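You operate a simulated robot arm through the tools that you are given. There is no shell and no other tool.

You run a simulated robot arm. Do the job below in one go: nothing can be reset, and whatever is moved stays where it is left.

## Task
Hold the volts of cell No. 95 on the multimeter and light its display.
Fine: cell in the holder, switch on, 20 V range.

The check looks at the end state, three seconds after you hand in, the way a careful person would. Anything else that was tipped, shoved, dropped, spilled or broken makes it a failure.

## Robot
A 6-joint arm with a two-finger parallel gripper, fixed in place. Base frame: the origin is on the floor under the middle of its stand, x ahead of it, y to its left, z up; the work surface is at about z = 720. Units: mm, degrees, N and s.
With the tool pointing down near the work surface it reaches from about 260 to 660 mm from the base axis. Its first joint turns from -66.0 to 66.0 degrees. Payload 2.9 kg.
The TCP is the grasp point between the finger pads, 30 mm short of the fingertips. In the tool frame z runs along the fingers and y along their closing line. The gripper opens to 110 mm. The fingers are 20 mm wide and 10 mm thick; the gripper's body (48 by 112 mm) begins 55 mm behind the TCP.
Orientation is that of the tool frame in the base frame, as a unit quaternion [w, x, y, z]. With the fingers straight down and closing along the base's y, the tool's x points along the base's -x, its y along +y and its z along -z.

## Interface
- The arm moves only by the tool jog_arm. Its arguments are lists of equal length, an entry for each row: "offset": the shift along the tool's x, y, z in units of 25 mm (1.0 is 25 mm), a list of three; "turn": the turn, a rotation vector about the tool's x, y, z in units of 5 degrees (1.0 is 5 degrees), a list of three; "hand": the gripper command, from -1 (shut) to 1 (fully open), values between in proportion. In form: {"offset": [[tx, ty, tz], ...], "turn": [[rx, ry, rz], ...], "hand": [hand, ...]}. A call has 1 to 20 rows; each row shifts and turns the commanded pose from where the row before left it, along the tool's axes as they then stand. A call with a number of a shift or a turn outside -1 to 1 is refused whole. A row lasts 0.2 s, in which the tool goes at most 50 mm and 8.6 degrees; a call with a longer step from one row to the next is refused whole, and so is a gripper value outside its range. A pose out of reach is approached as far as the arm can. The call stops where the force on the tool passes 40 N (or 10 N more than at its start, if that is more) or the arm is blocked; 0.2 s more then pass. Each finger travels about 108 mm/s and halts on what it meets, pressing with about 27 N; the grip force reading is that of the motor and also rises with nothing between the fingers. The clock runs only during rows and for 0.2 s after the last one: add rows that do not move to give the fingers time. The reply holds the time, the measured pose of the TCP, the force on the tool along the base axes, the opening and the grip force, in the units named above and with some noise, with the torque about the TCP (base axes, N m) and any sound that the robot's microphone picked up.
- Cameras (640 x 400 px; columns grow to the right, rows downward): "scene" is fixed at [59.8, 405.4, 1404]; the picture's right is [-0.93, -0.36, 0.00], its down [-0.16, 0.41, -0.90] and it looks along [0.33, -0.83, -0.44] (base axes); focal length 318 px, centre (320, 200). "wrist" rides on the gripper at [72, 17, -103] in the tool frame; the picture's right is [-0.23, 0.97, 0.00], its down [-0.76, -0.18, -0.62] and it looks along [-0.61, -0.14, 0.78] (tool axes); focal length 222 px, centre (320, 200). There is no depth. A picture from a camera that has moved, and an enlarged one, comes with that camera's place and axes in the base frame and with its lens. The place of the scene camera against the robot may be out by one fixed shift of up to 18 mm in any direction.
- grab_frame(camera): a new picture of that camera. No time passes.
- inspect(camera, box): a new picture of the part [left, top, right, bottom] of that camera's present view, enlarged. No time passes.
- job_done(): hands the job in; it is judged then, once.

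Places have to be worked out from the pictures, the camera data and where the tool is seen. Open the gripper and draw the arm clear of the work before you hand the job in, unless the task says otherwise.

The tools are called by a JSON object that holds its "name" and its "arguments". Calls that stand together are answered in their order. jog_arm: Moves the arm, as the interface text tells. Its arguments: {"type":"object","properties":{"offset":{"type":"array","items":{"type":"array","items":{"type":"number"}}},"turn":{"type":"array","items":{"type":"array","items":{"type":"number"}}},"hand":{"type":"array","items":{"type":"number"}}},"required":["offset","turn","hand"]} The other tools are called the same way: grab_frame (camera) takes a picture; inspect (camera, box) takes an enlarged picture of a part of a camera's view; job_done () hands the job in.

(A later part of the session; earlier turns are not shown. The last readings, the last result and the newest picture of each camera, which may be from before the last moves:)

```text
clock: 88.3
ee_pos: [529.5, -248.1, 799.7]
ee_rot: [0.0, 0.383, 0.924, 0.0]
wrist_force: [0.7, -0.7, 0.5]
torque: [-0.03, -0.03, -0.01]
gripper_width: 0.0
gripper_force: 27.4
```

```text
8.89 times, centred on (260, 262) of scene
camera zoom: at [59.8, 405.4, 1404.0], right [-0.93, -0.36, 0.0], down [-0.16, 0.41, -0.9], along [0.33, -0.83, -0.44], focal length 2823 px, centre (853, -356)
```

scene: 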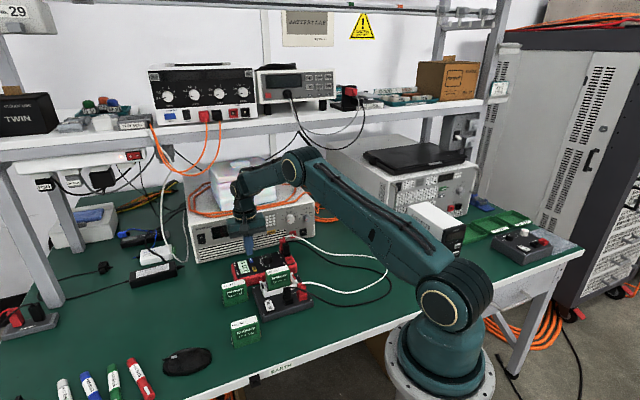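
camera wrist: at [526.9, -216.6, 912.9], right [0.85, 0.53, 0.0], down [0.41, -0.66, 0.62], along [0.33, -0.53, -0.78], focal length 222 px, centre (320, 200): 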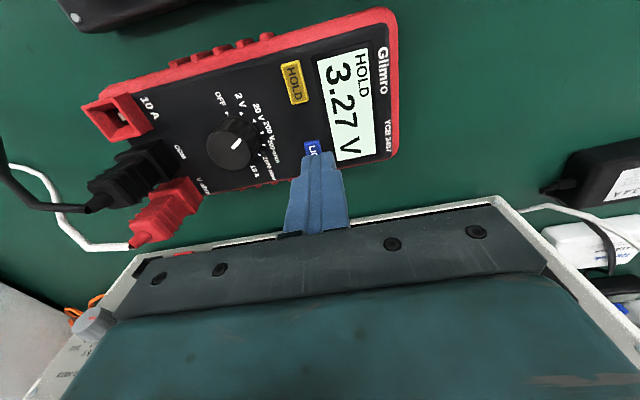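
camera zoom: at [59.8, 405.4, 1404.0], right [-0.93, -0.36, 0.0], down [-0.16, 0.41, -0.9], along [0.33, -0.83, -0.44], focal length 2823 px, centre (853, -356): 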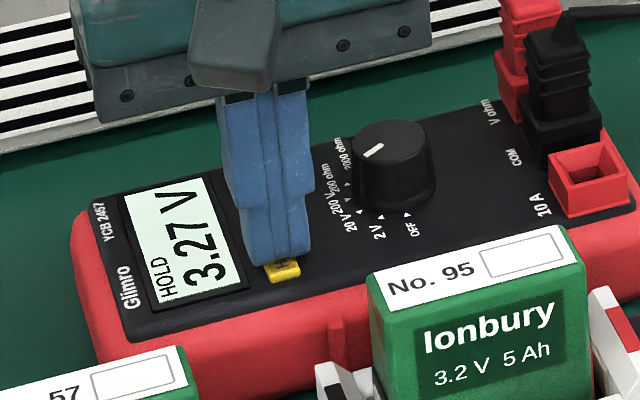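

Near contact (+0.5 N), so one more 1 mm step.

{"name": "jog_arm", "arguments": {"offset": [[0, 0, 0.04], [0, 0, 0]], "turn": [[0, 0, 0], [0, 0, 0]], "hand": [-1, -1]}}

{"name": "inspect", "arguments": {"camera": "scene", "box": [230, 240, 290, 285]}}

```text
clock: 88.9
ee_pos: [529.2, -248.9, 798.2]
ee_rot: [0.0, 0.382, 0.924, 0.0]
wrist_force: [0.6, 0.6, 2.0]
torque: [0.04, -0.01, 0.0]
gripper_width: 0.1
gripper_force: 27.6
heard: click
```

```text
8.89 times, centred on (260, 262) of scene
camera zoom: at [59.8, 405.4, 1404.0], right [-0.93, -0.36, 0.0], down [-0.16, 0.41, -0.9], along [0.33, -0.83, -0.44], focal length 2823 px, centre (853, -356)
```

zoom: 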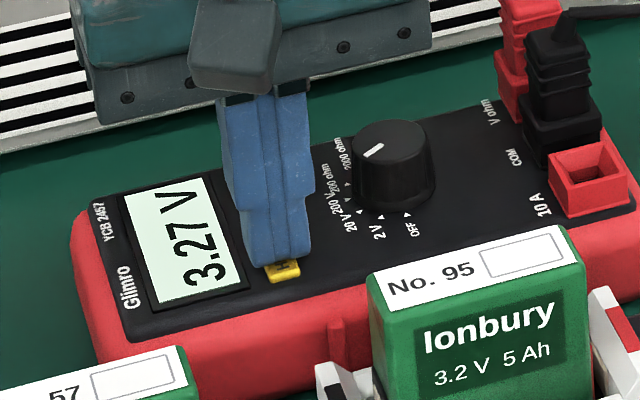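

HOLD cleared and the reading is live at 3.27 V. I'll rise and go over LIGHT to press it gently, once, with hold off.

{"name": "jog_arm", "arguments": {"offset": [[0, 0, -0.4], [0, 0, -0.8], [0, 0, -0.8], [-0.475, 0.026, 0], [-0.475, 0.026, 0], [-0.475, 0.026, 0], [-0.475, 0.026, 0], [0, 0, 0], [0, 0, 0]], "turn": [[0, 0, 0], [0, 0, 0], [0, 0, 0], [0, 0, 0], [0, 0, 0], [0, 0, 0], [0, 0, 0], [0, 0, 0], [0, 0, 0]], "hand": [-1, -1, -1, -1, -1, -1, -1, -1, -1]}}

{"name": "inspect", "arguments": {"camera": "wrist", "box": [250, 80, 390, 180]}}

{"name": "inspect", "arguments": {"camera": "scene", "box": [242, 258, 262, 276]}}

```text
clock: 90.9
ee_pos: [565.0, -280.7, 847.5]
ee_rot: [0.0, 0.383, 0.924, 0.0]
wrist_force: [0.0, -0.7, 0.7]
torque: [-0.02, 0.01, 0.03]
gripper_width: 0.0
gripper_force: 27.1
```

```text
4.00 times, centred on (320, 130) of wrist
camera zoom: at [525.8, -216.1, 951.4], right [0.85, 0.53, 0.0], down [0.41, -0.66, 0.62], along [0.33, -0.53, -0.78], focal length 888 px, centre (320, 480)
```

zoom: 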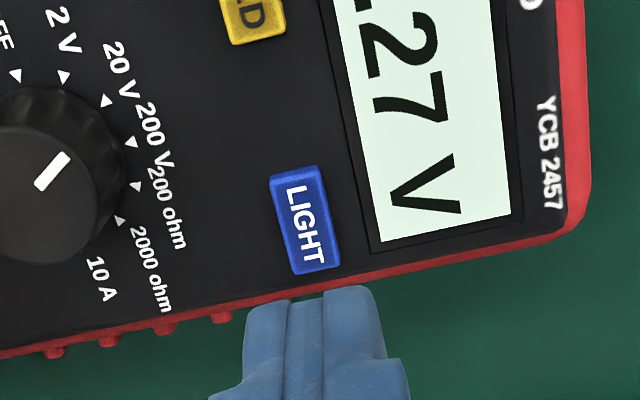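

```text
16.00 times, centred on (252, 267) of scene
camera zoom: at [59.8, 405.4, 1404.0], right [-0.93, -0.36, 0.0], down [-0.16, 0.41, -0.9], along [0.33, -0.83, -0.44], focal length 5081 px, centre (1408, -872)
```

zoom: 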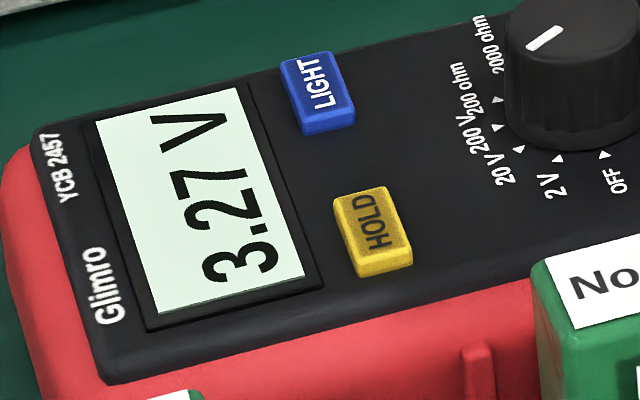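

LIGHT is about 3 mm to -u of the axis. I'll correct for that and descend gently to just above it.

{"name": "jog_arm", "arguments": {"offset": [[0, -0.125, 0.5], [0, 0, 0.5], [0, 0, 0.5], [0, 0, 0.2], [0, 0, 0.08], [0, 0, 0], [0, 0, 0]], "turn": [[0, 0, 0], [0, 0, 0], [0, 0, 0], [0, 0, 0], [0, 0, 0], [0, 0, 0], [0, 0, 0]], "hand": [-1, -1, -1, -1, -1, -1, -1]}}

{"name": "inspect", "arguments": {"camera": "wrist", "box": [250, 80, 390, 180]}}

{"name": "inspect", "arguments": {"camera": "wrist", "box": [330, 120, 394, 160]}}

```text
clock: 92.5
ee_pos: [564.5, -282.4, 802.7]
ee_rot: [-0.001, 0.383, 0.924, 0.0]
wrist_force: [-0.3, 0.0, 0.9]
torque: [0.0, -0.02, 0.01]
gripper_width: 0.3
gripper_force: 26.8
```

```text
4.00 times, centred on (320, 130) of wrist
camera zoom: at [524.2, -218.3, 906.4], right [0.85, 0.53, 0.0], down [0.41, -0.66, 0.62], along [0.33, -0.53, -0.78], focal length 888 px, centre (320, 480)
```

zoom: 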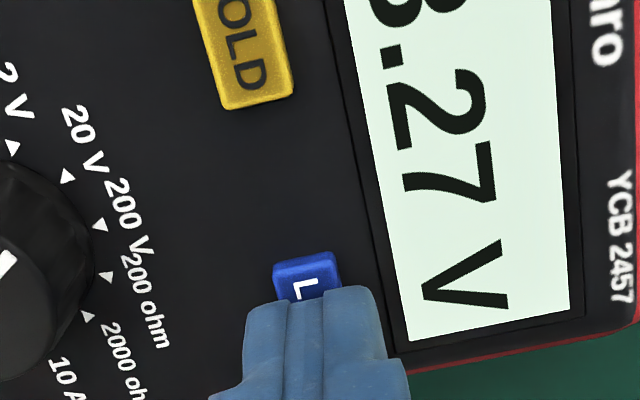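

```text
10.00 times, centred on (362, 140) of wrist
camera zoom: at [524.2, -218.3, 906.4], right [0.85, 0.53, 0.0], down [0.41, -0.66, 0.62], along [0.33, -0.53, -0.78], focal length 2221 px, centre (-100, 800)
```

zoom: 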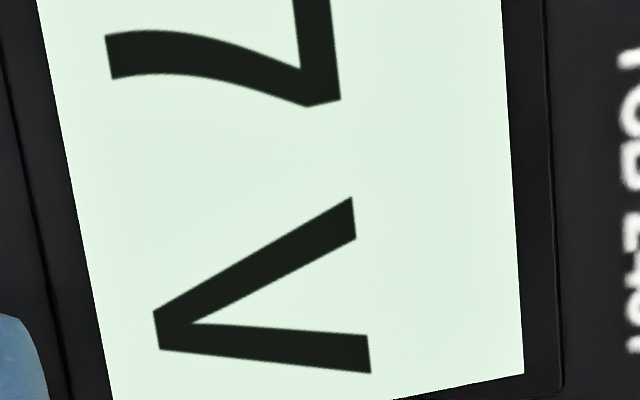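

Well aligned. I'll press gently in 1 mm steps and compare images immediately before and after the click.

{"name": "jog_arm", "arguments": {"offset": [[0, 0, 0.04], [0, 0, 0.04], [0, 0, 0]], "turn": [[0, 0, 0], [0, 0, 0], [0, 0, 0]], "hand": [-1, -1, -1]}}

{"name": "jog_arm", "arguments": {"offset": [[0, 0, 0.04], [0, 0, 0], [0, 0, 0]], "turn": [[0, 0, 0], [0, 0, 0], [0, 0, 0]], "hand": [-1, -1, -1]}}

{"name": "inspect", "arguments": {"camera": "scene", "box": [242, 258, 262, 276]}}

{"name": "inspect", "arguments": {"camera": "wrist", "box": [330, 120, 394, 160]}}

```text
clock: 93.3
ee_pos: [564.8, -282.6, 801.0]
ee_rot: [0.0, 0.382, 0.924, -0.001]
wrist_force: [0.0, -0.3, 0.0]
torque: [-0.02, 0.02, -0.01]
gripper_width: 0.1
gripper_force: 27.1
```

```text
clock: 94.1
ee_pos: [562.6, -282.8, 799.5]
ee_rot: [0.0, 0.382, 0.924, -0.001]
wrist_force: [0.1, -0.6, 0.0]
torque: [0.01, -0.02, 0.02]
gripper_width: 0.0
gripper_force: 26.9
```

```text
16.00 times, centred on (252, 267) of scene
camera zoom: at [59.8, 405.4, 1404.0], right [-0.93, -0.36, 0.0], down [-0.16, 0.41, -0.9], along [0.33, -0.83, -0.44], focal length 5081 px, centre (1408, -872)
```

zoom: 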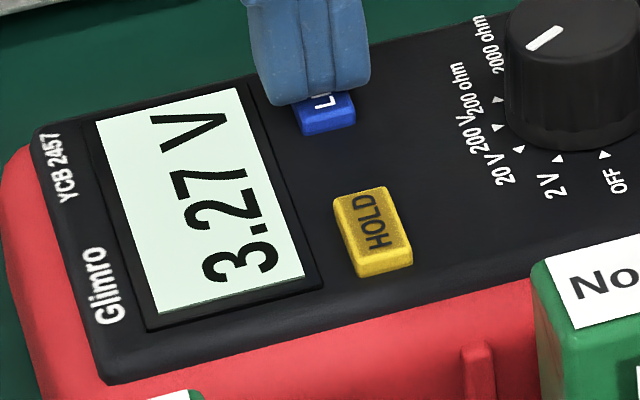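

```text
10.00 times, centred on (362, 140) of wrist
camera zoom: at [524.3, -218.6, 903.3], right [0.85, 0.53, 0.0], down [0.41, -0.66, 0.62], along [0.33, -0.53, -0.78], focal length 2221 px, centre (-100, 800)
```

zoom: 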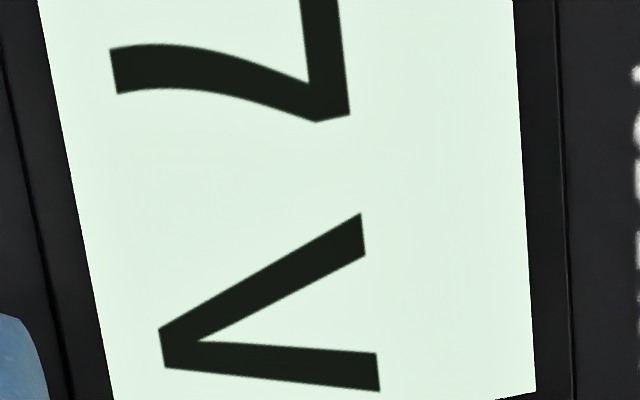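

No contact yet. I'll keep to single 1 mm steps, with a picture after each.

{"name": "jog_arm", "arguments": {"offset": [[0, 0, 0.04], [0, 0, 0]], "turn": [[0, 0, 0], [0, 0, 0]], "hand": [-1, -1]}}

{"name": "jog_arm", "arguments": {"offset": [[0, 0, 0.02], [0, 0, 0]], "turn": [[0, 0, 0], [0, 0, 0]], "hand": [-1, -1]}}

{"name": "inspect", "arguments": {"camera": "scene", "box": [242, 258, 262, 276]}}

```text
clock: 94.7
ee_pos: [565.1, -282.8, 799.3]
ee_rot: [0.001, 0.382, 0.924, 0.0]
wrist_force: [1.4, 0.4, 1.3]
torque: [-0.05, 0.02, 0.04]
gripper_width: 0.1
gripper_force: 26.7
```

```text
clock: 95.3
ee_pos: [564.4, -282.5, 798.3]
ee_rot: [0.0, 0.382, 0.924, 0.0]
wrist_force: [0.0, 0.5, 1.2]
torque: [0.02, 0.04, 0.01]
gripper_width: 0.3
gripper_force: 27.7
heard: click
```

```text
16.00 times, centred on (252, 267) of scene
camera zoom: at [59.7, 405.4, 1404.0], right [-0.93, -0.36, 0.0], down [-0.16, 0.41, -0.9], along [0.33, -0.83, -0.44], focal length 5081 px, centre (1408, -872)
```

zoom: 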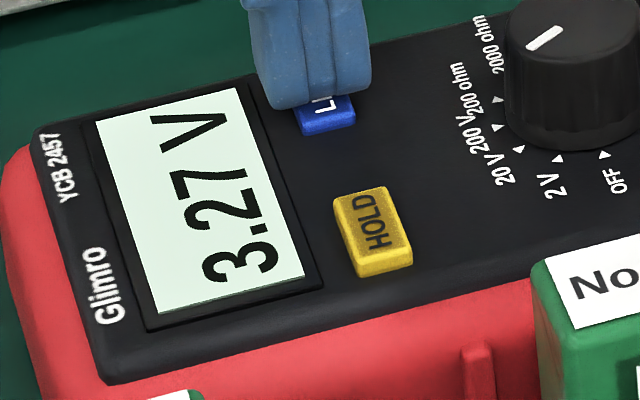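

A click, but again no visible difference. While the key is down I'll hold it for about 3 s in this unheld state and look for a change.

{"name": "jog_arm", "arguments": {"offset": [[0, 0, 0], [0, 0, 0], [0, 0, 0], [0, 0, 0], [0, 0, 0], [0, 0, 0], [0, 0, 0], [0, 0, 0], [0, 0, 0], [0, 0, 0], [0, 0, 0], [0, 0, 0], [0, 0, 0], [0, 0, 0], [0, 0, 0]], "turn": [[0, 0, 0], [0, 0, 0], [0, 0, 0], [0, 0, 0], [0, 0, 0], [0, 0, 0], [0, 0, 0], [0, 0, 0], [0, 0, 0], [0, 0, 0], [0, 0, 0], [0, 0, 0], [0, 0, 0], [0, 0, 0], [0, 0, 0]], "hand": [-1, -1, -1, -1, -1, -1, -1, -1, -1, -1, -1, -1, -1, -1, -1]}}

{"name": "inspect", "arguments": {"camera": "scene", "box": [242, 258, 262, 276]}}

{"name": "inspect", "arguments": {"camera": "wrist", "box": [330, 120, 394, 160]}}

```text
clock: 98.5
ee_pos: [564.3, -282.6, 798.8]
ee_rot: [-0.001, 0.383, 0.924, 0.001]
wrist_force: [0.5, -0.4, 1.3]
torque: [-0.01, -0.01, 0.02]
gripper_width: 0.1
gripper_force: 27.4
```

```text
16.00 times, centred on (252, 267) of scene
camera zoom: at [59.8, 405.4, 1404.0], right [-0.93, -0.36, 0.0], down [-0.16, 0.41, -0.9], along [0.33, -0.83, -0.44], focal length 5081 px, centre (1408, -872)
```

zoom: 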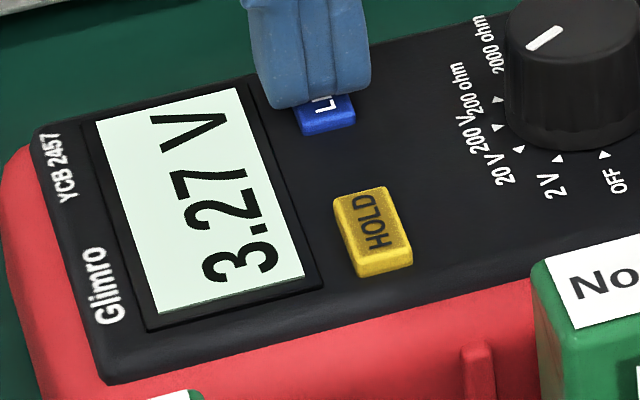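

```text
10.00 times, centred on (362, 140) of wrist
camera zoom: at [524.4, -218.8, 902.3], right [0.85, 0.53, 0.0], down [0.41, -0.66, 0.62], along [0.33, -0.53, -0.78], focal length 2221 px, centre (-100, 800)
```

zoom: 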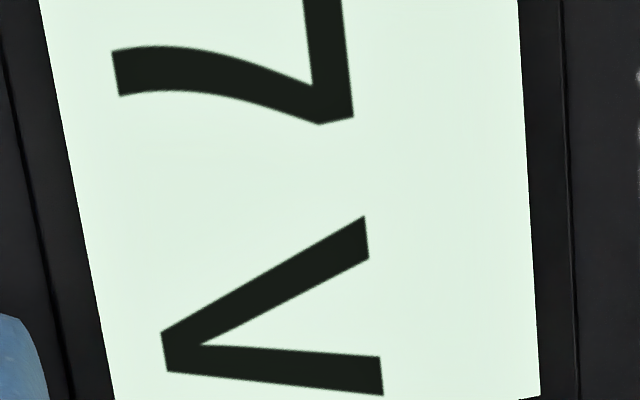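

No change after a 3 s hold. I'll release straight up and look at the whole display at high zoom for any light icon or tint.

{"name": "jog_arm", "arguments": {"offset": [[0, 0, -0.2], [0, 0, -0.4], [0, 0, -0.7], [0, 0, -0.7], [0.5, -0.5, 0], [0.5, -0.5, 0], [0, -0.5, 0], [0, 0, 0], [0, 0, 0]], "turn": [[0, 0, 0], [0, 0, 0], [0, 0, 0], [0, 0, 0], [0, 0, 0], [0, 0, 0], [0, 0, 0], [0, 0, 0], [0, 0, 0]], "hand": [-1, -1, -1, -1, -1, -1, -1, -1, -1]}}

{"name": "grab_frame", "arguments": {"camera": "wrist"}}

{"name": "inspect", "arguments": {"camera": "wrist", "box": [330, 60, 410, 140]}}

{"name": "inspect", "arguments": {"camera": "scene", "box": [236, 254, 276, 284]}}

```text
clock: 100.5
ee_pos: [519.4, -292.3, 848.3]
ee_rot: [0.0, 0.382, 0.924, 0.0]
wrist_force: [0.0, 0.5, 0.0]
torque: [0.02, 0.02, 0.0]
gripper_width: 0.2
gripper_force: 27.4
```

```text
taken
camera wrist: at [480.2, -228.8, 952.2], right [0.85, 0.53, 0.0], down [0.41, -0.66, 0.62], along [0.33, -0.53, -0.78], focal length 222 px, centre (320, 200)
```

wrist: 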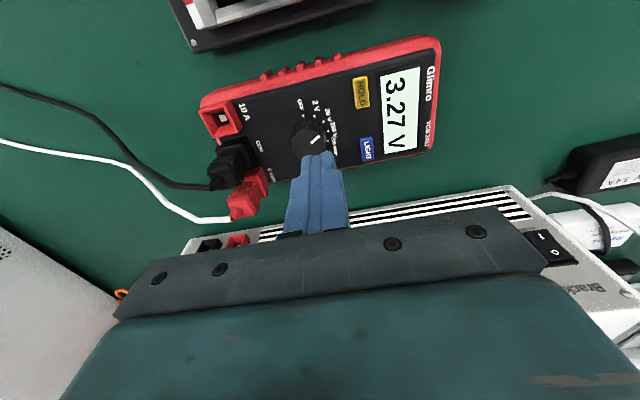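

```text
5.00 times, centred on (370, 100) of wrist
camera zoom: at [480.2, -228.8, 952.2], right [0.85, 0.53, 0.0], down [0.41, -0.66, 0.62], along [0.33, -0.53, -0.78], focal length 1111 px, centre (70, 700)
```

zoom: 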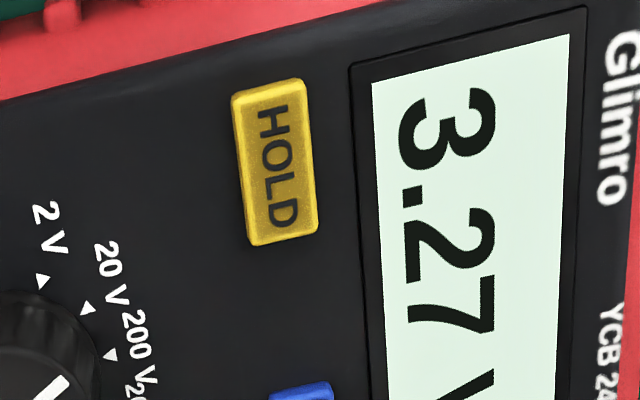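

```text
13.33 times, centred on (256, 269) of scene
camera zoom: at [59.8, 405.4, 1404.0], right [-0.93, -0.36, 0.0], down [-0.16, 0.41, -0.9], along [0.33, -0.83, -0.44], focal length 4234 px, centre (1173, -720)
```

zoom: 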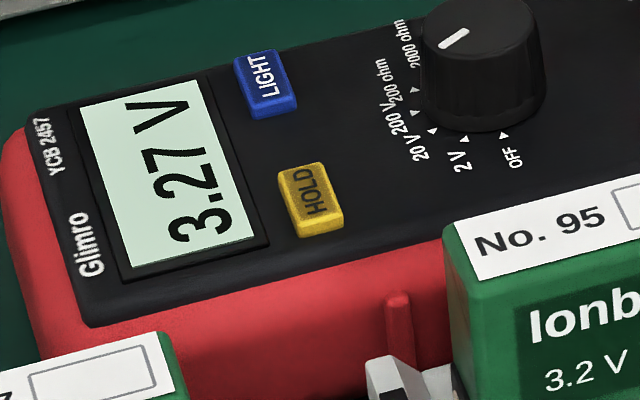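

The display looks duller and greener in this last scene crop. I'll retake the exact earlier crop to check whether the tint really changed after this release.

{"name": "inspect", "arguments": {"camera": "scene", "box": [242, 258, 262, 276]}}

{"name": "inspect", "arguments": {"camera": "scene", "box": [230, 240, 290, 285]}}

{"name": "inspect", "arguments": {"camera": "wrist", "box": [355, 90, 435, 160]}}

```text
16.00 times, centred on (252, 267) of scene
camera zoom: at [59.8, 405.4, 1404.0], right [-0.93, -0.36, 0.0], down [-0.16, 0.41, -0.9], along [0.33, -0.83, -0.44], focal length 5081 px, centre (1408, -872)
```

zoom: 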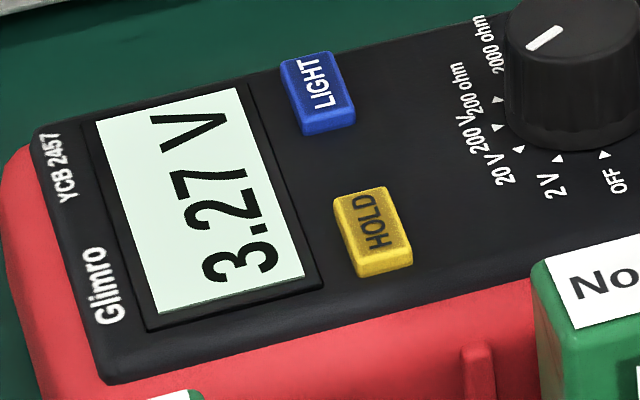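

```text
8.89 times, centred on (260, 262) of scene
camera zoom: at [59.8, 405.4, 1404.0], right [-0.93, -0.36, 0.0], down [-0.16, 0.41, -0.9], along [0.33, -0.83, -0.44], focal length 2823 px, centre (853, -356)
```

zoom: 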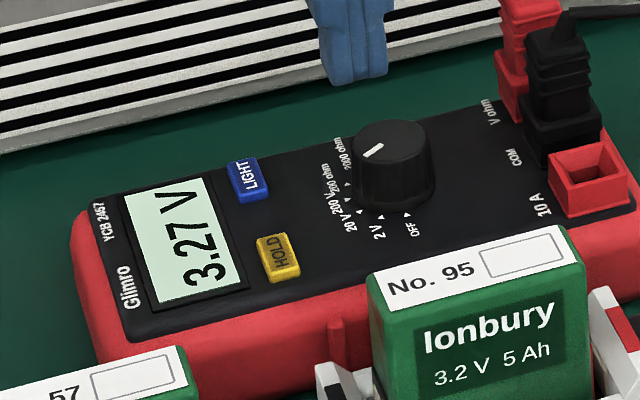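

```text
5.71 times, centred on (395, 125) of wrist
camera zoom: at [480.2, -228.8, 952.2], right [0.85, 0.53, 0.0], down [0.41, -0.66, 0.62], along [0.33, -0.53, -0.78], focal length 1269 px, centre (-109, 629)
```

zoom: 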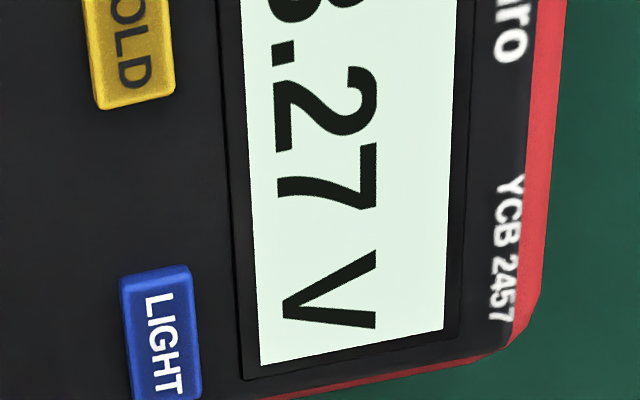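

The crops are ambiguous, so I'll set up a clean A/B test: record reference crops from this exact arm pose now, press LIGHT once gently, come back to the same pose and retake them.

{"name": "inspect", "arguments": {"camera": "scene", "box": [236, 254, 276, 284]}}

{"name": "inspect", "arguments": {"camera": "scene", "box": [200, 220, 340, 310]}}

{"name": "inspect", "arguments": {"camera": "wrist", "box": [340, 50, 440, 160]}}

```text
13.33 times, centred on (256, 269) of scene
camera zoom: at [59.8, 405.4, 1404.0], right [-0.93, -0.36, 0.0], down [-0.16, 0.41, -0.9], along [0.33, -0.83, -0.44], focal length 4234 px, centre (1173, -720)
```

zoom: 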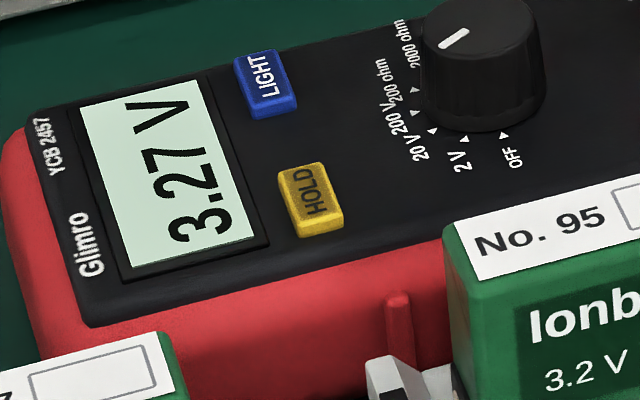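

```text
4.44 times, centred on (270, 265) of scene
camera zoom: at [59.8, 405.4, 1404.0], right [-0.93, -0.36, 0.0], down [-0.16, 0.41, -0.9], along [0.33, -0.83, -0.44], focal length 1411 px, centre (542, -89)
```

zoom: 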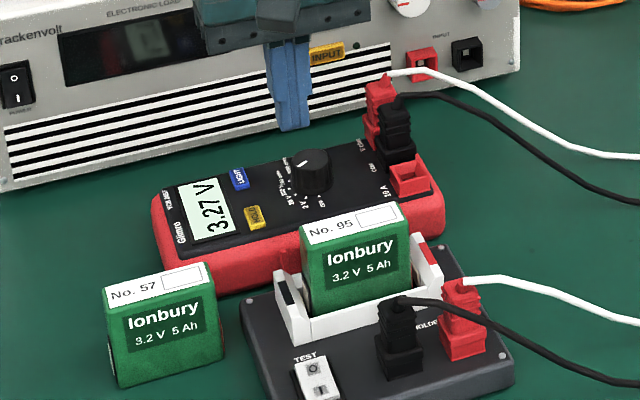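

```text
3.64 times, centred on (390, 105) of wrist
camera zoom: at [480.2, -228.8, 952.2], right [0.85, 0.53, 0.0], down [0.41, -0.66, 0.62], along [0.33, -0.53, -0.78], focal length 808 px, centre (66, 546)
```

zoom: 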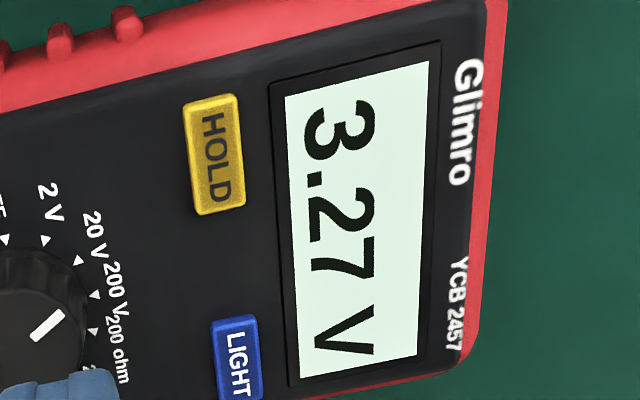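

Brightness clearly depends on per-picture exposure, so only same-crop comparisons count. Now I'll press LIGHT once, gently: back over the key, down to just above it, then 1 mm steps.

{"name": "jog_arm", "arguments": {"offset": [[0, 0.5, 0], [-0.5, 0.5, 0], [-0.5, 0.5, 0], [0, 0, 0.5], [0, 0, 0.5], [0, 0, 0.5], [0, 0, 0.3], [0, 0, 0.06], [0, 0, 0], [0, 0, 0]], "turn": [[0, 0, 0], [0, 0, 0], [0, 0, 0], [0, 0, 0], [0, 0, 0], [0, 0, 0], [0, 0, 0], [0, 0, 0], [0, 0, 0], [0, 0, 0]], "hand": [-1, -1, -1, -1, -1, -1, -1, -1, -1, -1]}}

{"name": "inspect", "arguments": {"camera": "wrist", "box": [250, 80, 390, 180]}}

{"name": "inspect", "arguments": {"camera": "scene", "box": [236, 254, 276, 284]}}

```text
clock: 102.7
ee_pos: [563.7, -281.8, 803.1]
ee_rot: [0.0, 0.383, 0.924, 0.0]
wrist_force: [0.3, 0.9, 0.4]
torque: [0.0, 0.0, 0.01]
gripper_width: 0.1
gripper_force: 26.9
```

```text
4.00 times, centred on (320, 130) of wrist
camera zoom: at [523.9, -218.0, 906.2], right [0.85, 0.53, 0.0], down [0.41, -0.66, 0.62], along [0.33, -0.53, -0.78], focal length 888 px, centre (320, 480)
```

zoom: 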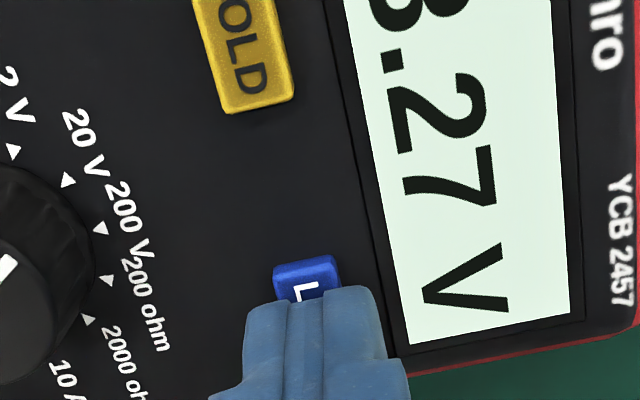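

```text
13.33 times, centred on (256, 269) of scene
camera zoom: at [59.8, 405.4, 1404.0], right [-0.93, -0.36, 0.0], down [-0.16, 0.41, -0.9], along [0.33, -0.83, -0.44], focal length 4234 px, centre (1173, -720)
```

zoom: 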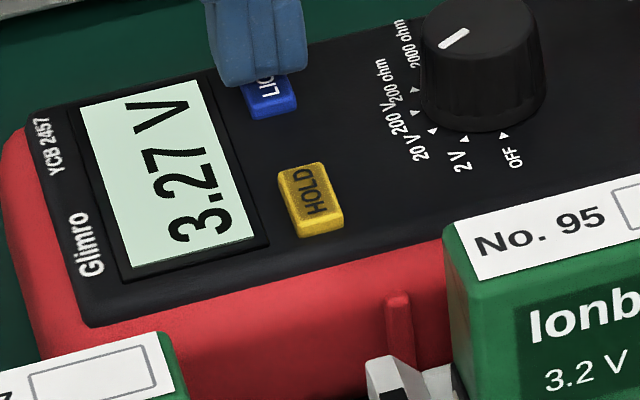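

The reference crop is reproducible with the tool here. I'll press on in 1 mm steps until the click.

{"name": "jog_arm", "arguments": {"offset": [[0, 0, 0.04], [0, 0, 0.04], [0, 0, 0.02], [0, 0, 0]], "turn": [[0, 0, 0], [0, 0, 0], [0, 0, 0], [0, 0, 0]], "hand": [-1, -1, -1, -1]}}

{"name": "jog_arm", "arguments": {"offset": [[0, 0, 0.03], [0, 0, 0]], "turn": [[0, 0, 0], [0, 0, 0]], "hand": [-1, -1]}}

{"name": "inspect", "arguments": {"camera": "scene", "box": [236, 254, 276, 284]}}

```text
clock: 103.7
ee_pos: [563.4, -282.4, 800.1]
ee_rot: [0.0, 0.384, 0.923, 0.0]
wrist_force: [-0.5, 0.6, -0.1]
torque: [-0.03, 0.01, 0.04]
gripper_width: 0.1
gripper_force: 26.6
```

```text
clock: 104.3
ee_pos: [563.1, -283.8, 800.5]
ee_rot: [0.0, 0.382, 0.924, 0.0]
wrist_force: [0.4, 0.0, 0.1]
torque: [-0.02, 0.02, 0.01]
gripper_width: 0.0
gripper_force: 27.8
```

```text
13.33 times, centred on (256, 269) of scene
camera zoom: at [59.8, 405.4, 1404.0], right [-0.93, -0.36, 0.0], down [-0.16, 0.41, -0.9], along [0.33, -0.83, -0.44], focal length 4234 px, centre (1173, -720)
```

zoom: 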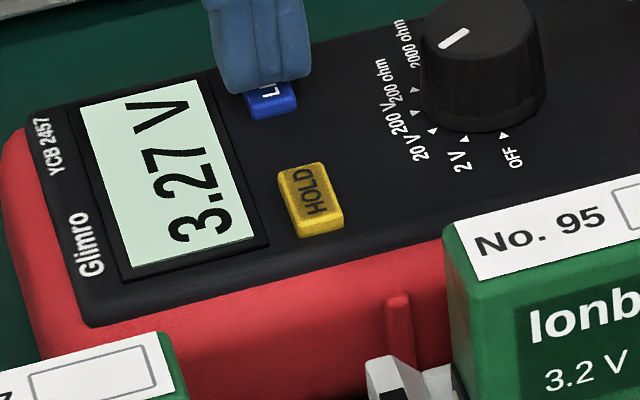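

Still just above contact. I'll take 0.75 mm steps to the click.

{"name": "jog_arm", "arguments": {"offset": [[0, 0, 0.03], [0, 0, 0]], "turn": [[0, 0, 0], [0, 0, 0]], "hand": [-1, -1]}}

{"name": "jog_arm", "arguments": {"offset": [[0, 0, 0.03], [0, 0, 0]], "turn": [[0, 0, 0], [0, 0, 0]], "hand": [-1, -1]}}

{"name": "inspect", "arguments": {"camera": "scene", "box": [236, 254, 276, 284]}}

```text
clock: 104.9
ee_pos: [562.8, -282.9, 799.0]
ee_rot: [0.0, 0.383, 0.924, 0.0]
wrist_force: [0.2, 0.5, 1.9]
torque: [0.05, 0.03, -0.01]
gripper_width: 0.0
gripper_force: 26.9
heard: click
```

```text
clock: 105.5
ee_pos: [563.3, -282.7, 798.5]
ee_rot: [0.0, 0.382, 0.924, 0.0]
wrist_force: [-0.2, -1.3, 2.8]
torque: [-0.02, 0.0, -0.02]
gripper_width: 0.1
gripper_force: 27.1
```

```text
13.33 times, centred on (256, 269) of scene
camera zoom: at [59.7, 405.4, 1404.0], right [-0.93, -0.36, 0.0], down [-0.16, 0.41, -0.9], along [0.33, -0.83, -0.44], focal length 4234 px, centre (1173, -720)
```

zoom: 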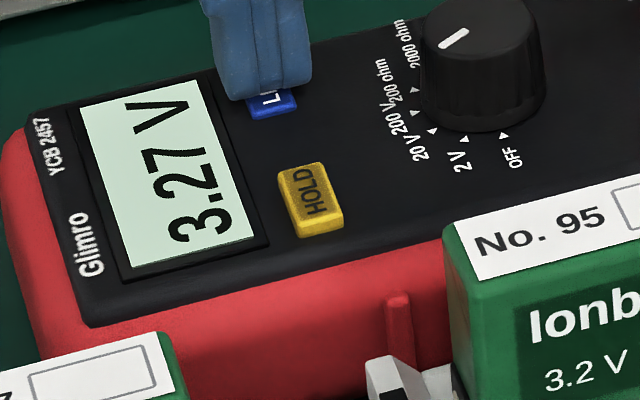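

Seventh click, and no visible change while pressed. I'll release to the same hover pose as before and repeat both crops, in case it acts on release.

{"name": "jog_arm", "arguments": {"offset": [[0, 0, -0.1], [0, 0, -0.09], [0, 0, 0], [0, 0, 0]], "turn": [[0, 0, 0], [0, 0, 0], [0, 0, 0], [0, 0, 0]], "hand": [-1, -1, -1, -1]}}

{"name": "inspect", "arguments": {"camera": "wrist", "box": [250, 80, 390, 180]}}

{"name": "inspect", "arguments": {"camera": "scene", "box": [236, 254, 276, 284]}}

```text
clock: 106.5
ee_pos: [563.9, -283.0, 802.9]
ee_rot: [0.0, 0.383, 0.924, 0.0]
wrist_force: [-0.2, 0.3, 0.1]
torque: [0.02, -0.02, -0.02]
gripper_width: 0.0
gripper_force: 27.4
```

```text
4.00 times, centred on (320, 130) of wrist
camera zoom: at [524.2, -218.1, 906.0], right [0.85, 0.53, 0.0], down [0.41, -0.66, 0.62], along [0.33, -0.53, -0.78], focal length 888 px, centre (320, 480)
```

zoom: 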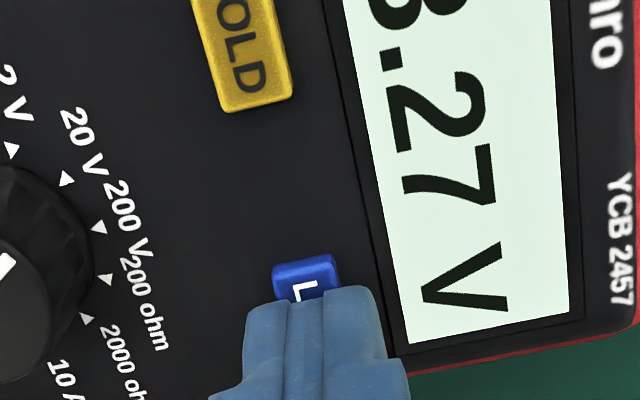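

```text
13.33 times, centred on (256, 269) of scene
camera zoom: at [59.8, 405.4, 1404.0], right [-0.93, -0.36, 0.0], down [-0.16, 0.41, -0.9], along [0.33, -0.83, -0.44], focal length 4234 px, centre (1173, -720)
```

zoom: 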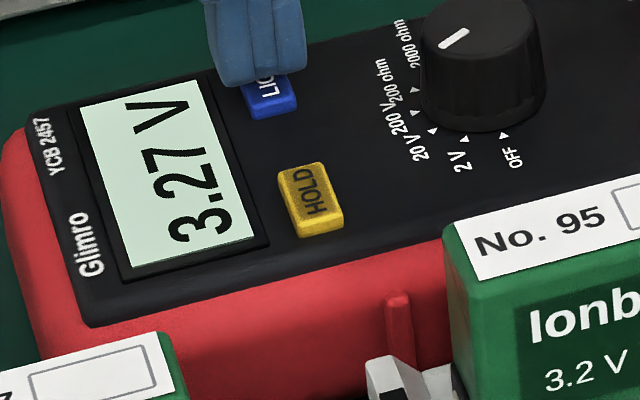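

There's no change on release either. I'll retake the crop I used right after switching to 20 V (before any LIGHT press) to compare the display with the white cell label in the same picture.

{"name": "inspect", "arguments": {"camera": "scene", "box": [240, 235, 320, 295]}}

{"name": "grab_frame", "arguments": {"camera": "scene"}}

```text
6.67 times, centred on (280, 265) of scene
camera zoom: at [59.8, 405.4, 1404.0], right [-0.93, -0.36, 0.0], down [-0.16, 0.41, -0.9], along [0.33, -0.83, -0.44], focal length 2117 px, centre (587, -233)
```

zoom: 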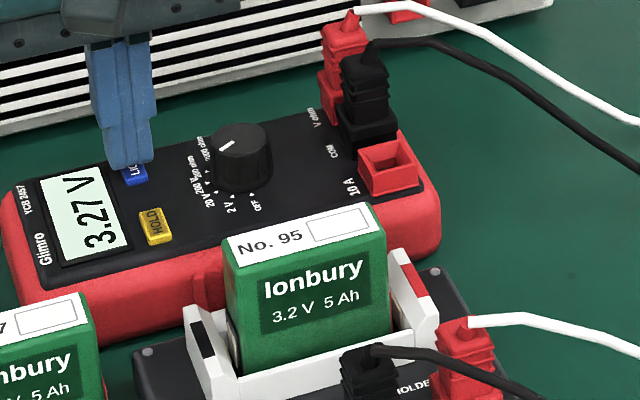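

```text
taken
```

scene: 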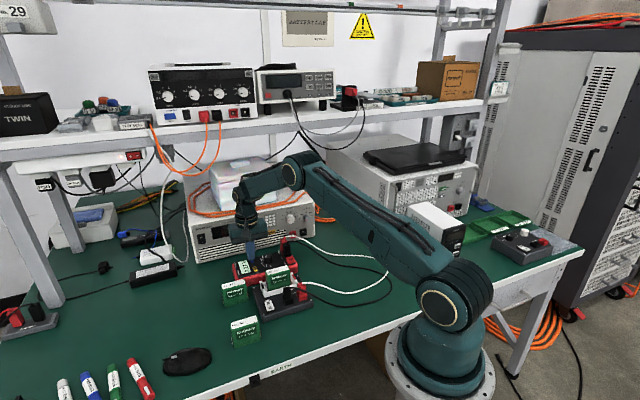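

The display looks the same relative to the label. HOLD has to go back on anyway and that redraws the display, so I'll rise, re-centre over HOLD, press it gently and compare the redrawn screen with the first time.

{"name": "jog_arm", "arguments": {"offset": [[0, 0, -0.6], [0, 0, -0.6], [0, 0, -0.6], [0.475, 0.005, 0], [0.475, 0.005, 0], [0.475, 0.005, 0], [0.475, 0.005, 0], [0, 0, 0], [0, 0, 0]], "turn": [[0, 0, 0], [0, 0, 0], [0, 0, 0], [0, 0, 0], [0, 0, 0], [0, 0, 0], [0, 0, 0], [0, 0, 0], [0, 0, 0]], "hand": [-1, -1, -1, -1, -1, -1, -1, -1, -1]}}

{"name": "inspect", "arguments": {"camera": "wrist", "box": [250, 80, 390, 180]}}

{"name": "inspect", "arguments": {"camera": "scene", "box": [236, 254, 276, 284]}}

```text
clock: 108.5
ee_pos: [531.4, -248.9, 846.8]
ee_rot: [0.0, 0.383, 0.924, 0.0]
wrist_force: [0.2, 0.0, 0.5]
torque: [0.05, 0.01, 0.01]
gripper_width: 0.0
gripper_force: 27.3
```

```text
4.00 times, centred on (320, 130) of wrist
camera zoom: at [491.0, -185.2, 950.6], right [0.85, 0.53, 0.0], down [0.41, -0.66, 0.62], along [0.33, -0.53, -0.78], focal length 888 px, centre (320, 480)
```

zoom: 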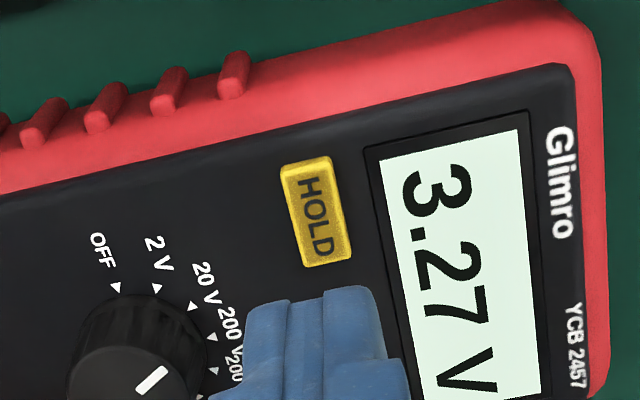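

```text
13.33 times, centred on (256, 269) of scene
camera zoom: at [59.8, 405.4, 1404.0], right [-0.93, -0.36, 0.0], down [-0.16, 0.41, -0.9], along [0.33, -0.83, -0.44], focal length 4234 px, centre (1173, -720)
```

zoom: 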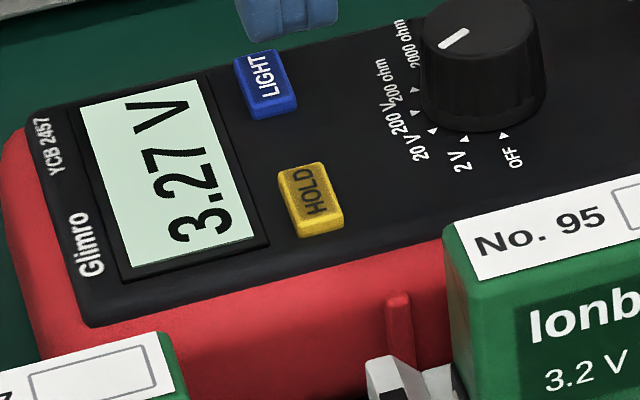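

The HOLD key is centred under the tool. Before pressing, I'll inspect the whole display and the LIGHT key at maximum zoom for any small indicator I may have missed.

{"name": "inspect", "arguments": {"camera": "wrist", "box": [325, 100, 405, 150]}}

{"name": "inspect", "arguments": {"camera": "wrist", "box": [320, 140, 400, 190]}}

{"name": "inspect", "arguments": {"camera": "scene", "box": [232, 256, 264, 276]}}

```text
8.00 times, centred on (365, 125) of wrist
camera zoom: at [491.0, -185.2, 950.6], right [0.85, 0.53, 0.0], down [0.41, -0.66, 0.62], along [0.33, -0.53, -0.78], focal length 1777 px, centre (-40, 800)
```

zoom: 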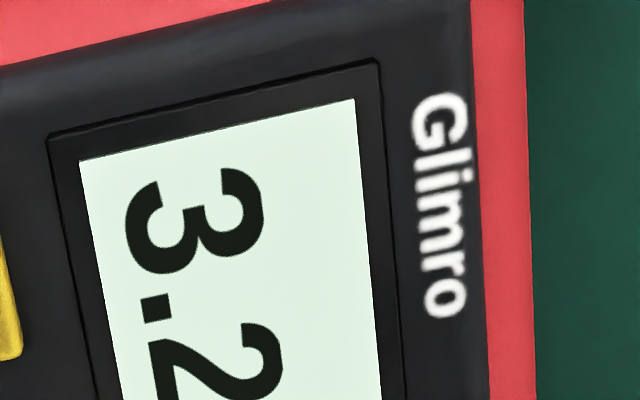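

```text
8.00 times, centred on (360, 165) of wrist
camera zoom: at [491.0, -185.2, 950.6], right [0.85, 0.53, 0.0], down [0.41, -0.66, 0.62], along [0.33, -0.53, -0.78], focal length 1777 px, centre (0, 480)
```

zoom: 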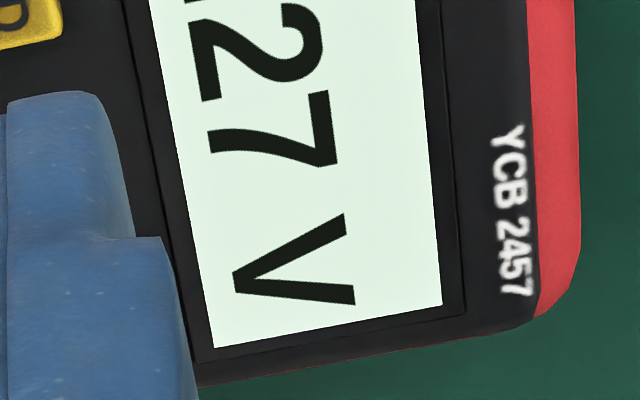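

```text
16.00 times, centred on (248, 266) of scene
camera zoom: at [59.8, 405.4, 1404.0], right [-0.93, -0.36, 0.0], down [-0.16, 0.41, -0.9], along [0.33, -0.83, -0.44], focal length 5081 px, centre (1472, -856)
```

zoom: 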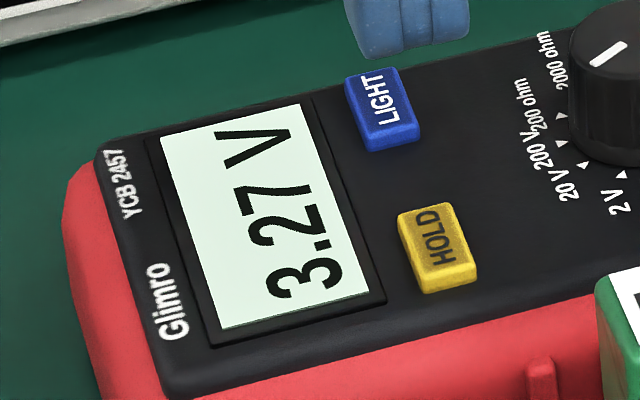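

There's no extra indicator on the screen. The key clicks themselves are consistent: one per press, and seven in total counting the double bounce, so an odd number of toggles. I'll now set HOLD again with a gentle press.

{"name": "jog_arm", "arguments": {"offset": [[0, 0, 0.5], [0, 0, 0.5], [0, 0, 0.5], [0, 0, 0.2], [0, 0, 0.04], [0, 0, 0.04], [0, 0, 0]], "turn": [[0, 0, 0], [0, 0, 0], [0, 0, 0], [0, 0, 0], [0, 0, 0], [0, 0, 0], [0, 0, 0]], "hand": [-1, -1, -1, -1, -1, -1, -1]}}

{"name": "jog_arm", "arguments": {"offset": [[0, 0, 0.03], [0, 0, 0]], "turn": [[0, 0, 0], [0, 0, 0]], "hand": [-1, -1]}}

{"name": "inspect", "arguments": {"camera": "scene", "box": [230, 240, 290, 285]}}

```text
clock: 110.1
ee_pos: [528.7, -248.2, 803.5]
ee_rot: [0.0, 0.383, 0.924, 0.0]
wrist_force: [-0.8, 0.1, 0.1]
torque: [-0.02, -0.01, 0.0]
gripper_width: 0.0
gripper_force: 26.9
```

```text
clock: 110.7
ee_pos: [530.4, -249.1, 802.0]
ee_rot: [0.0, 0.383, 0.924, 0.0]
wrist_force: [0.1, 0.3, -0.5]
torque: [0.04, -0.02, 0.03]
gripper_width: 0.2
gripper_force: 27.3
```

```text
8.89 times, centred on (260, 262) of scene
camera zoom: at [59.8, 405.4, 1404.0], right [-0.93, -0.36, 0.0], down [-0.16, 0.41, -0.9], along [0.33, -0.83, -0.44], focal length 2823 px, centre (853, -356)
```

zoom: 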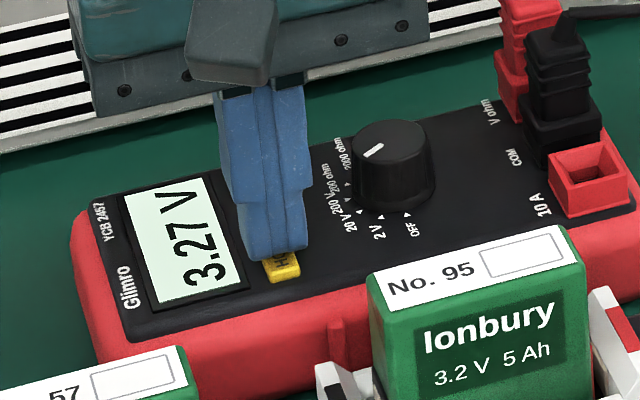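

I'll finish the HOLD press: 0.75 mm steps to the click.

{"name": "jog_arm", "arguments": {"offset": [[0, 0, 0.04], [0, 0, 0.03], [0, 0, 0]], "turn": [[0, 0, 0], [0, 0, 0], [0, 0, 0]], "hand": [-1, -1, -1]}}

{"name": "jog_arm", "arguments": {"offset": [[0, 0, 0.03], [0, 0, 0]], "turn": [[0, 0, 0], [0, 0, 0]], "hand": [-1, -1]}}

{"name": "inspect", "arguments": {"camera": "scene", "box": [230, 240, 290, 285]}}

```text
clock: 111.5
ee_pos: [530.2, -248.9, 800.4]
ee_rot: [0.0, 0.383, 0.924, 0.0]
wrist_force: [0.3, -0.1, -0.4]
torque: [-0.01, 0.02, -0.01]
gripper_width: 0.0
gripper_force: 27.1
```

```text
clock: 112.1
ee_pos: [530.7, -248.7, 799.7]
ee_rot: [-0.001, 0.383, 0.924, 0.0]
wrist_force: [0.9, 1.6, 0.5]
torque: [0.01, -0.05, 0.03]
gripper_width: 0.0
gripper_force: 26.8
```

```text
8.89 times, centred on (260, 262) of scene
camera zoom: at [59.8, 405.4, 1404.0], right [-0.93, -0.36, 0.0], down [-0.16, 0.41, -0.9], along [0.33, -0.83, -0.44], focal length 2823 px, centre (853, -356)
```

zoom: 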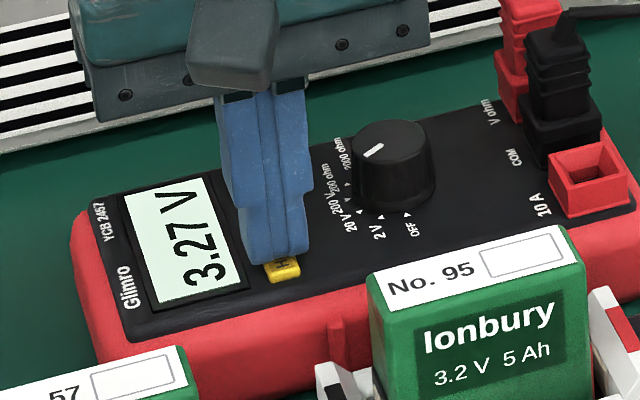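

Just touching now. One more small step for the click.

{"name": "jog_arm", "arguments": {"offset": [[0, 0, 0.03], [0, 0, 0]], "turn": [[0, 0, 0], [0, 0, 0]], "hand": [-1, -1]}}

{"name": "inspect", "arguments": {"camera": "scene", "box": [230, 240, 290, 285]}}

```text
clock: 112.7
ee_pos: [530.2, -249.3, 798.4]
ee_rot: [0.0, 0.383, 0.924, 0.0]
wrist_force: [-0.6, -0.9, 1.1]
torque: [-0.04, 0.06, 0.03]
gripper_width: 0.0
gripper_force: 26.4
heard: click
```

```text
8.89 times, centred on (260, 262) of scene
camera zoom: at [59.8, 405.4, 1404.0], right [-0.93, -0.36, 0.0], down [-0.16, 0.41, -0.9], along [0.33, -0.83, -0.44], focal length 2823 px, centre (853, -356)
```

zoom: 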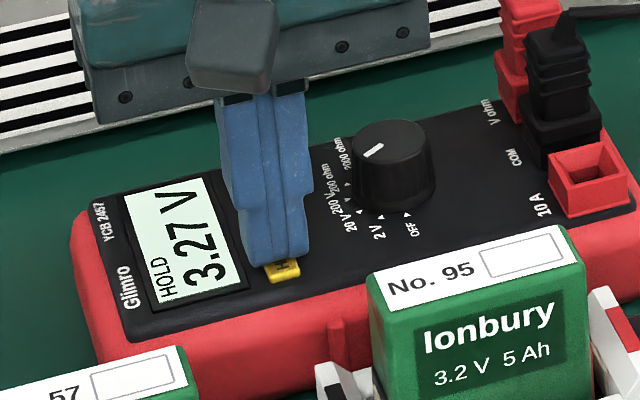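

HOLD 3.27 V is shown again. I'll rise straight up and back away so both cameras can see the meter unobstructed.

{"name": "jog_arm", "arguments": {"offset": [[0, 0, -0.3], [0, 0, -0.8], [0, 0, -0.8], [0, 0, -0.8], [0, 0, -0.8], [0.9, -0.3, -0.3], [0.9, -0.3, -0.3], [0, 0, 0], [0, 0, 0]], "turn": [[0, 0, 0], [0, 0, 0], [0, 0, 0], [0, 0, 0], [0, 0, 0], [0, 0, 0], [0, 0, 0], [0, 0, 0], [0, 0, 0]], "hand": [-1, -1, -1, -1, -1, 0, 1, 1, 1]}}

{"name": "grab_frame", "arguments": {"camera": "wrist"}}

{"name": "inspect", "arguments": {"camera": "scene", "box": [200, 220, 340, 310]}}

{"name": "inspect", "arguments": {"camera": "scene", "box": [236, 254, 276, 284]}}

```text
clock: 114.7
ee_pos: [490.1, -227.6, 900.5]
ee_rot: [-0.001, 0.382, 0.924, 0.0]
wrist_force: [0.4, -0.2, -0.1]
torque: [-0.02, 0.01, -0.02]
gripper_width: 110.4
gripper_force: 0.0
```

```text
taken
camera wrist: at [450.6, -164.0, 1004.4], right [0.85, 0.53, 0.0], down [0.41, -0.66, 0.62], along [0.33, -0.53, -0.78], focal length 222 px, centre (320, 200)
```

wrist: 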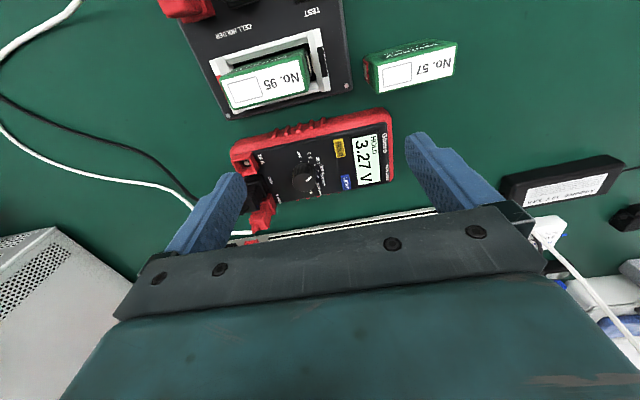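

```text
4.44 times, centred on (270, 265) of scene
camera zoom: at [59.8, 405.4, 1404.0], right [-0.93, -0.36, 0.0], down [-0.16, 0.41, -0.9], along [0.33, -0.83, -0.44], focal length 1411 px, centre (542, -89)
```

zoom: 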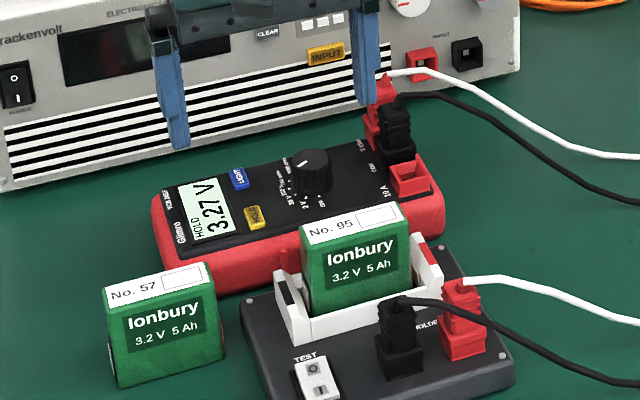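

```text
13.33 times, centred on (256, 269) of scene
camera zoom: at [59.8, 405.4, 1404.0], right [-0.93, -0.36, 0.0], down [-0.16, 0.41, -0.9], along [0.33, -0.83, -0.44], focal length 4234 px, centre (1173, -720)
```

zoom: 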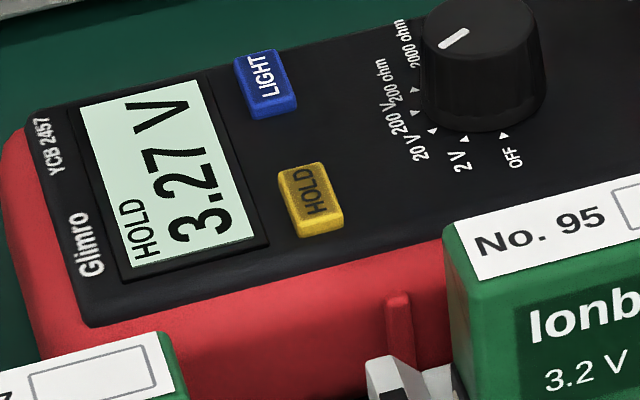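

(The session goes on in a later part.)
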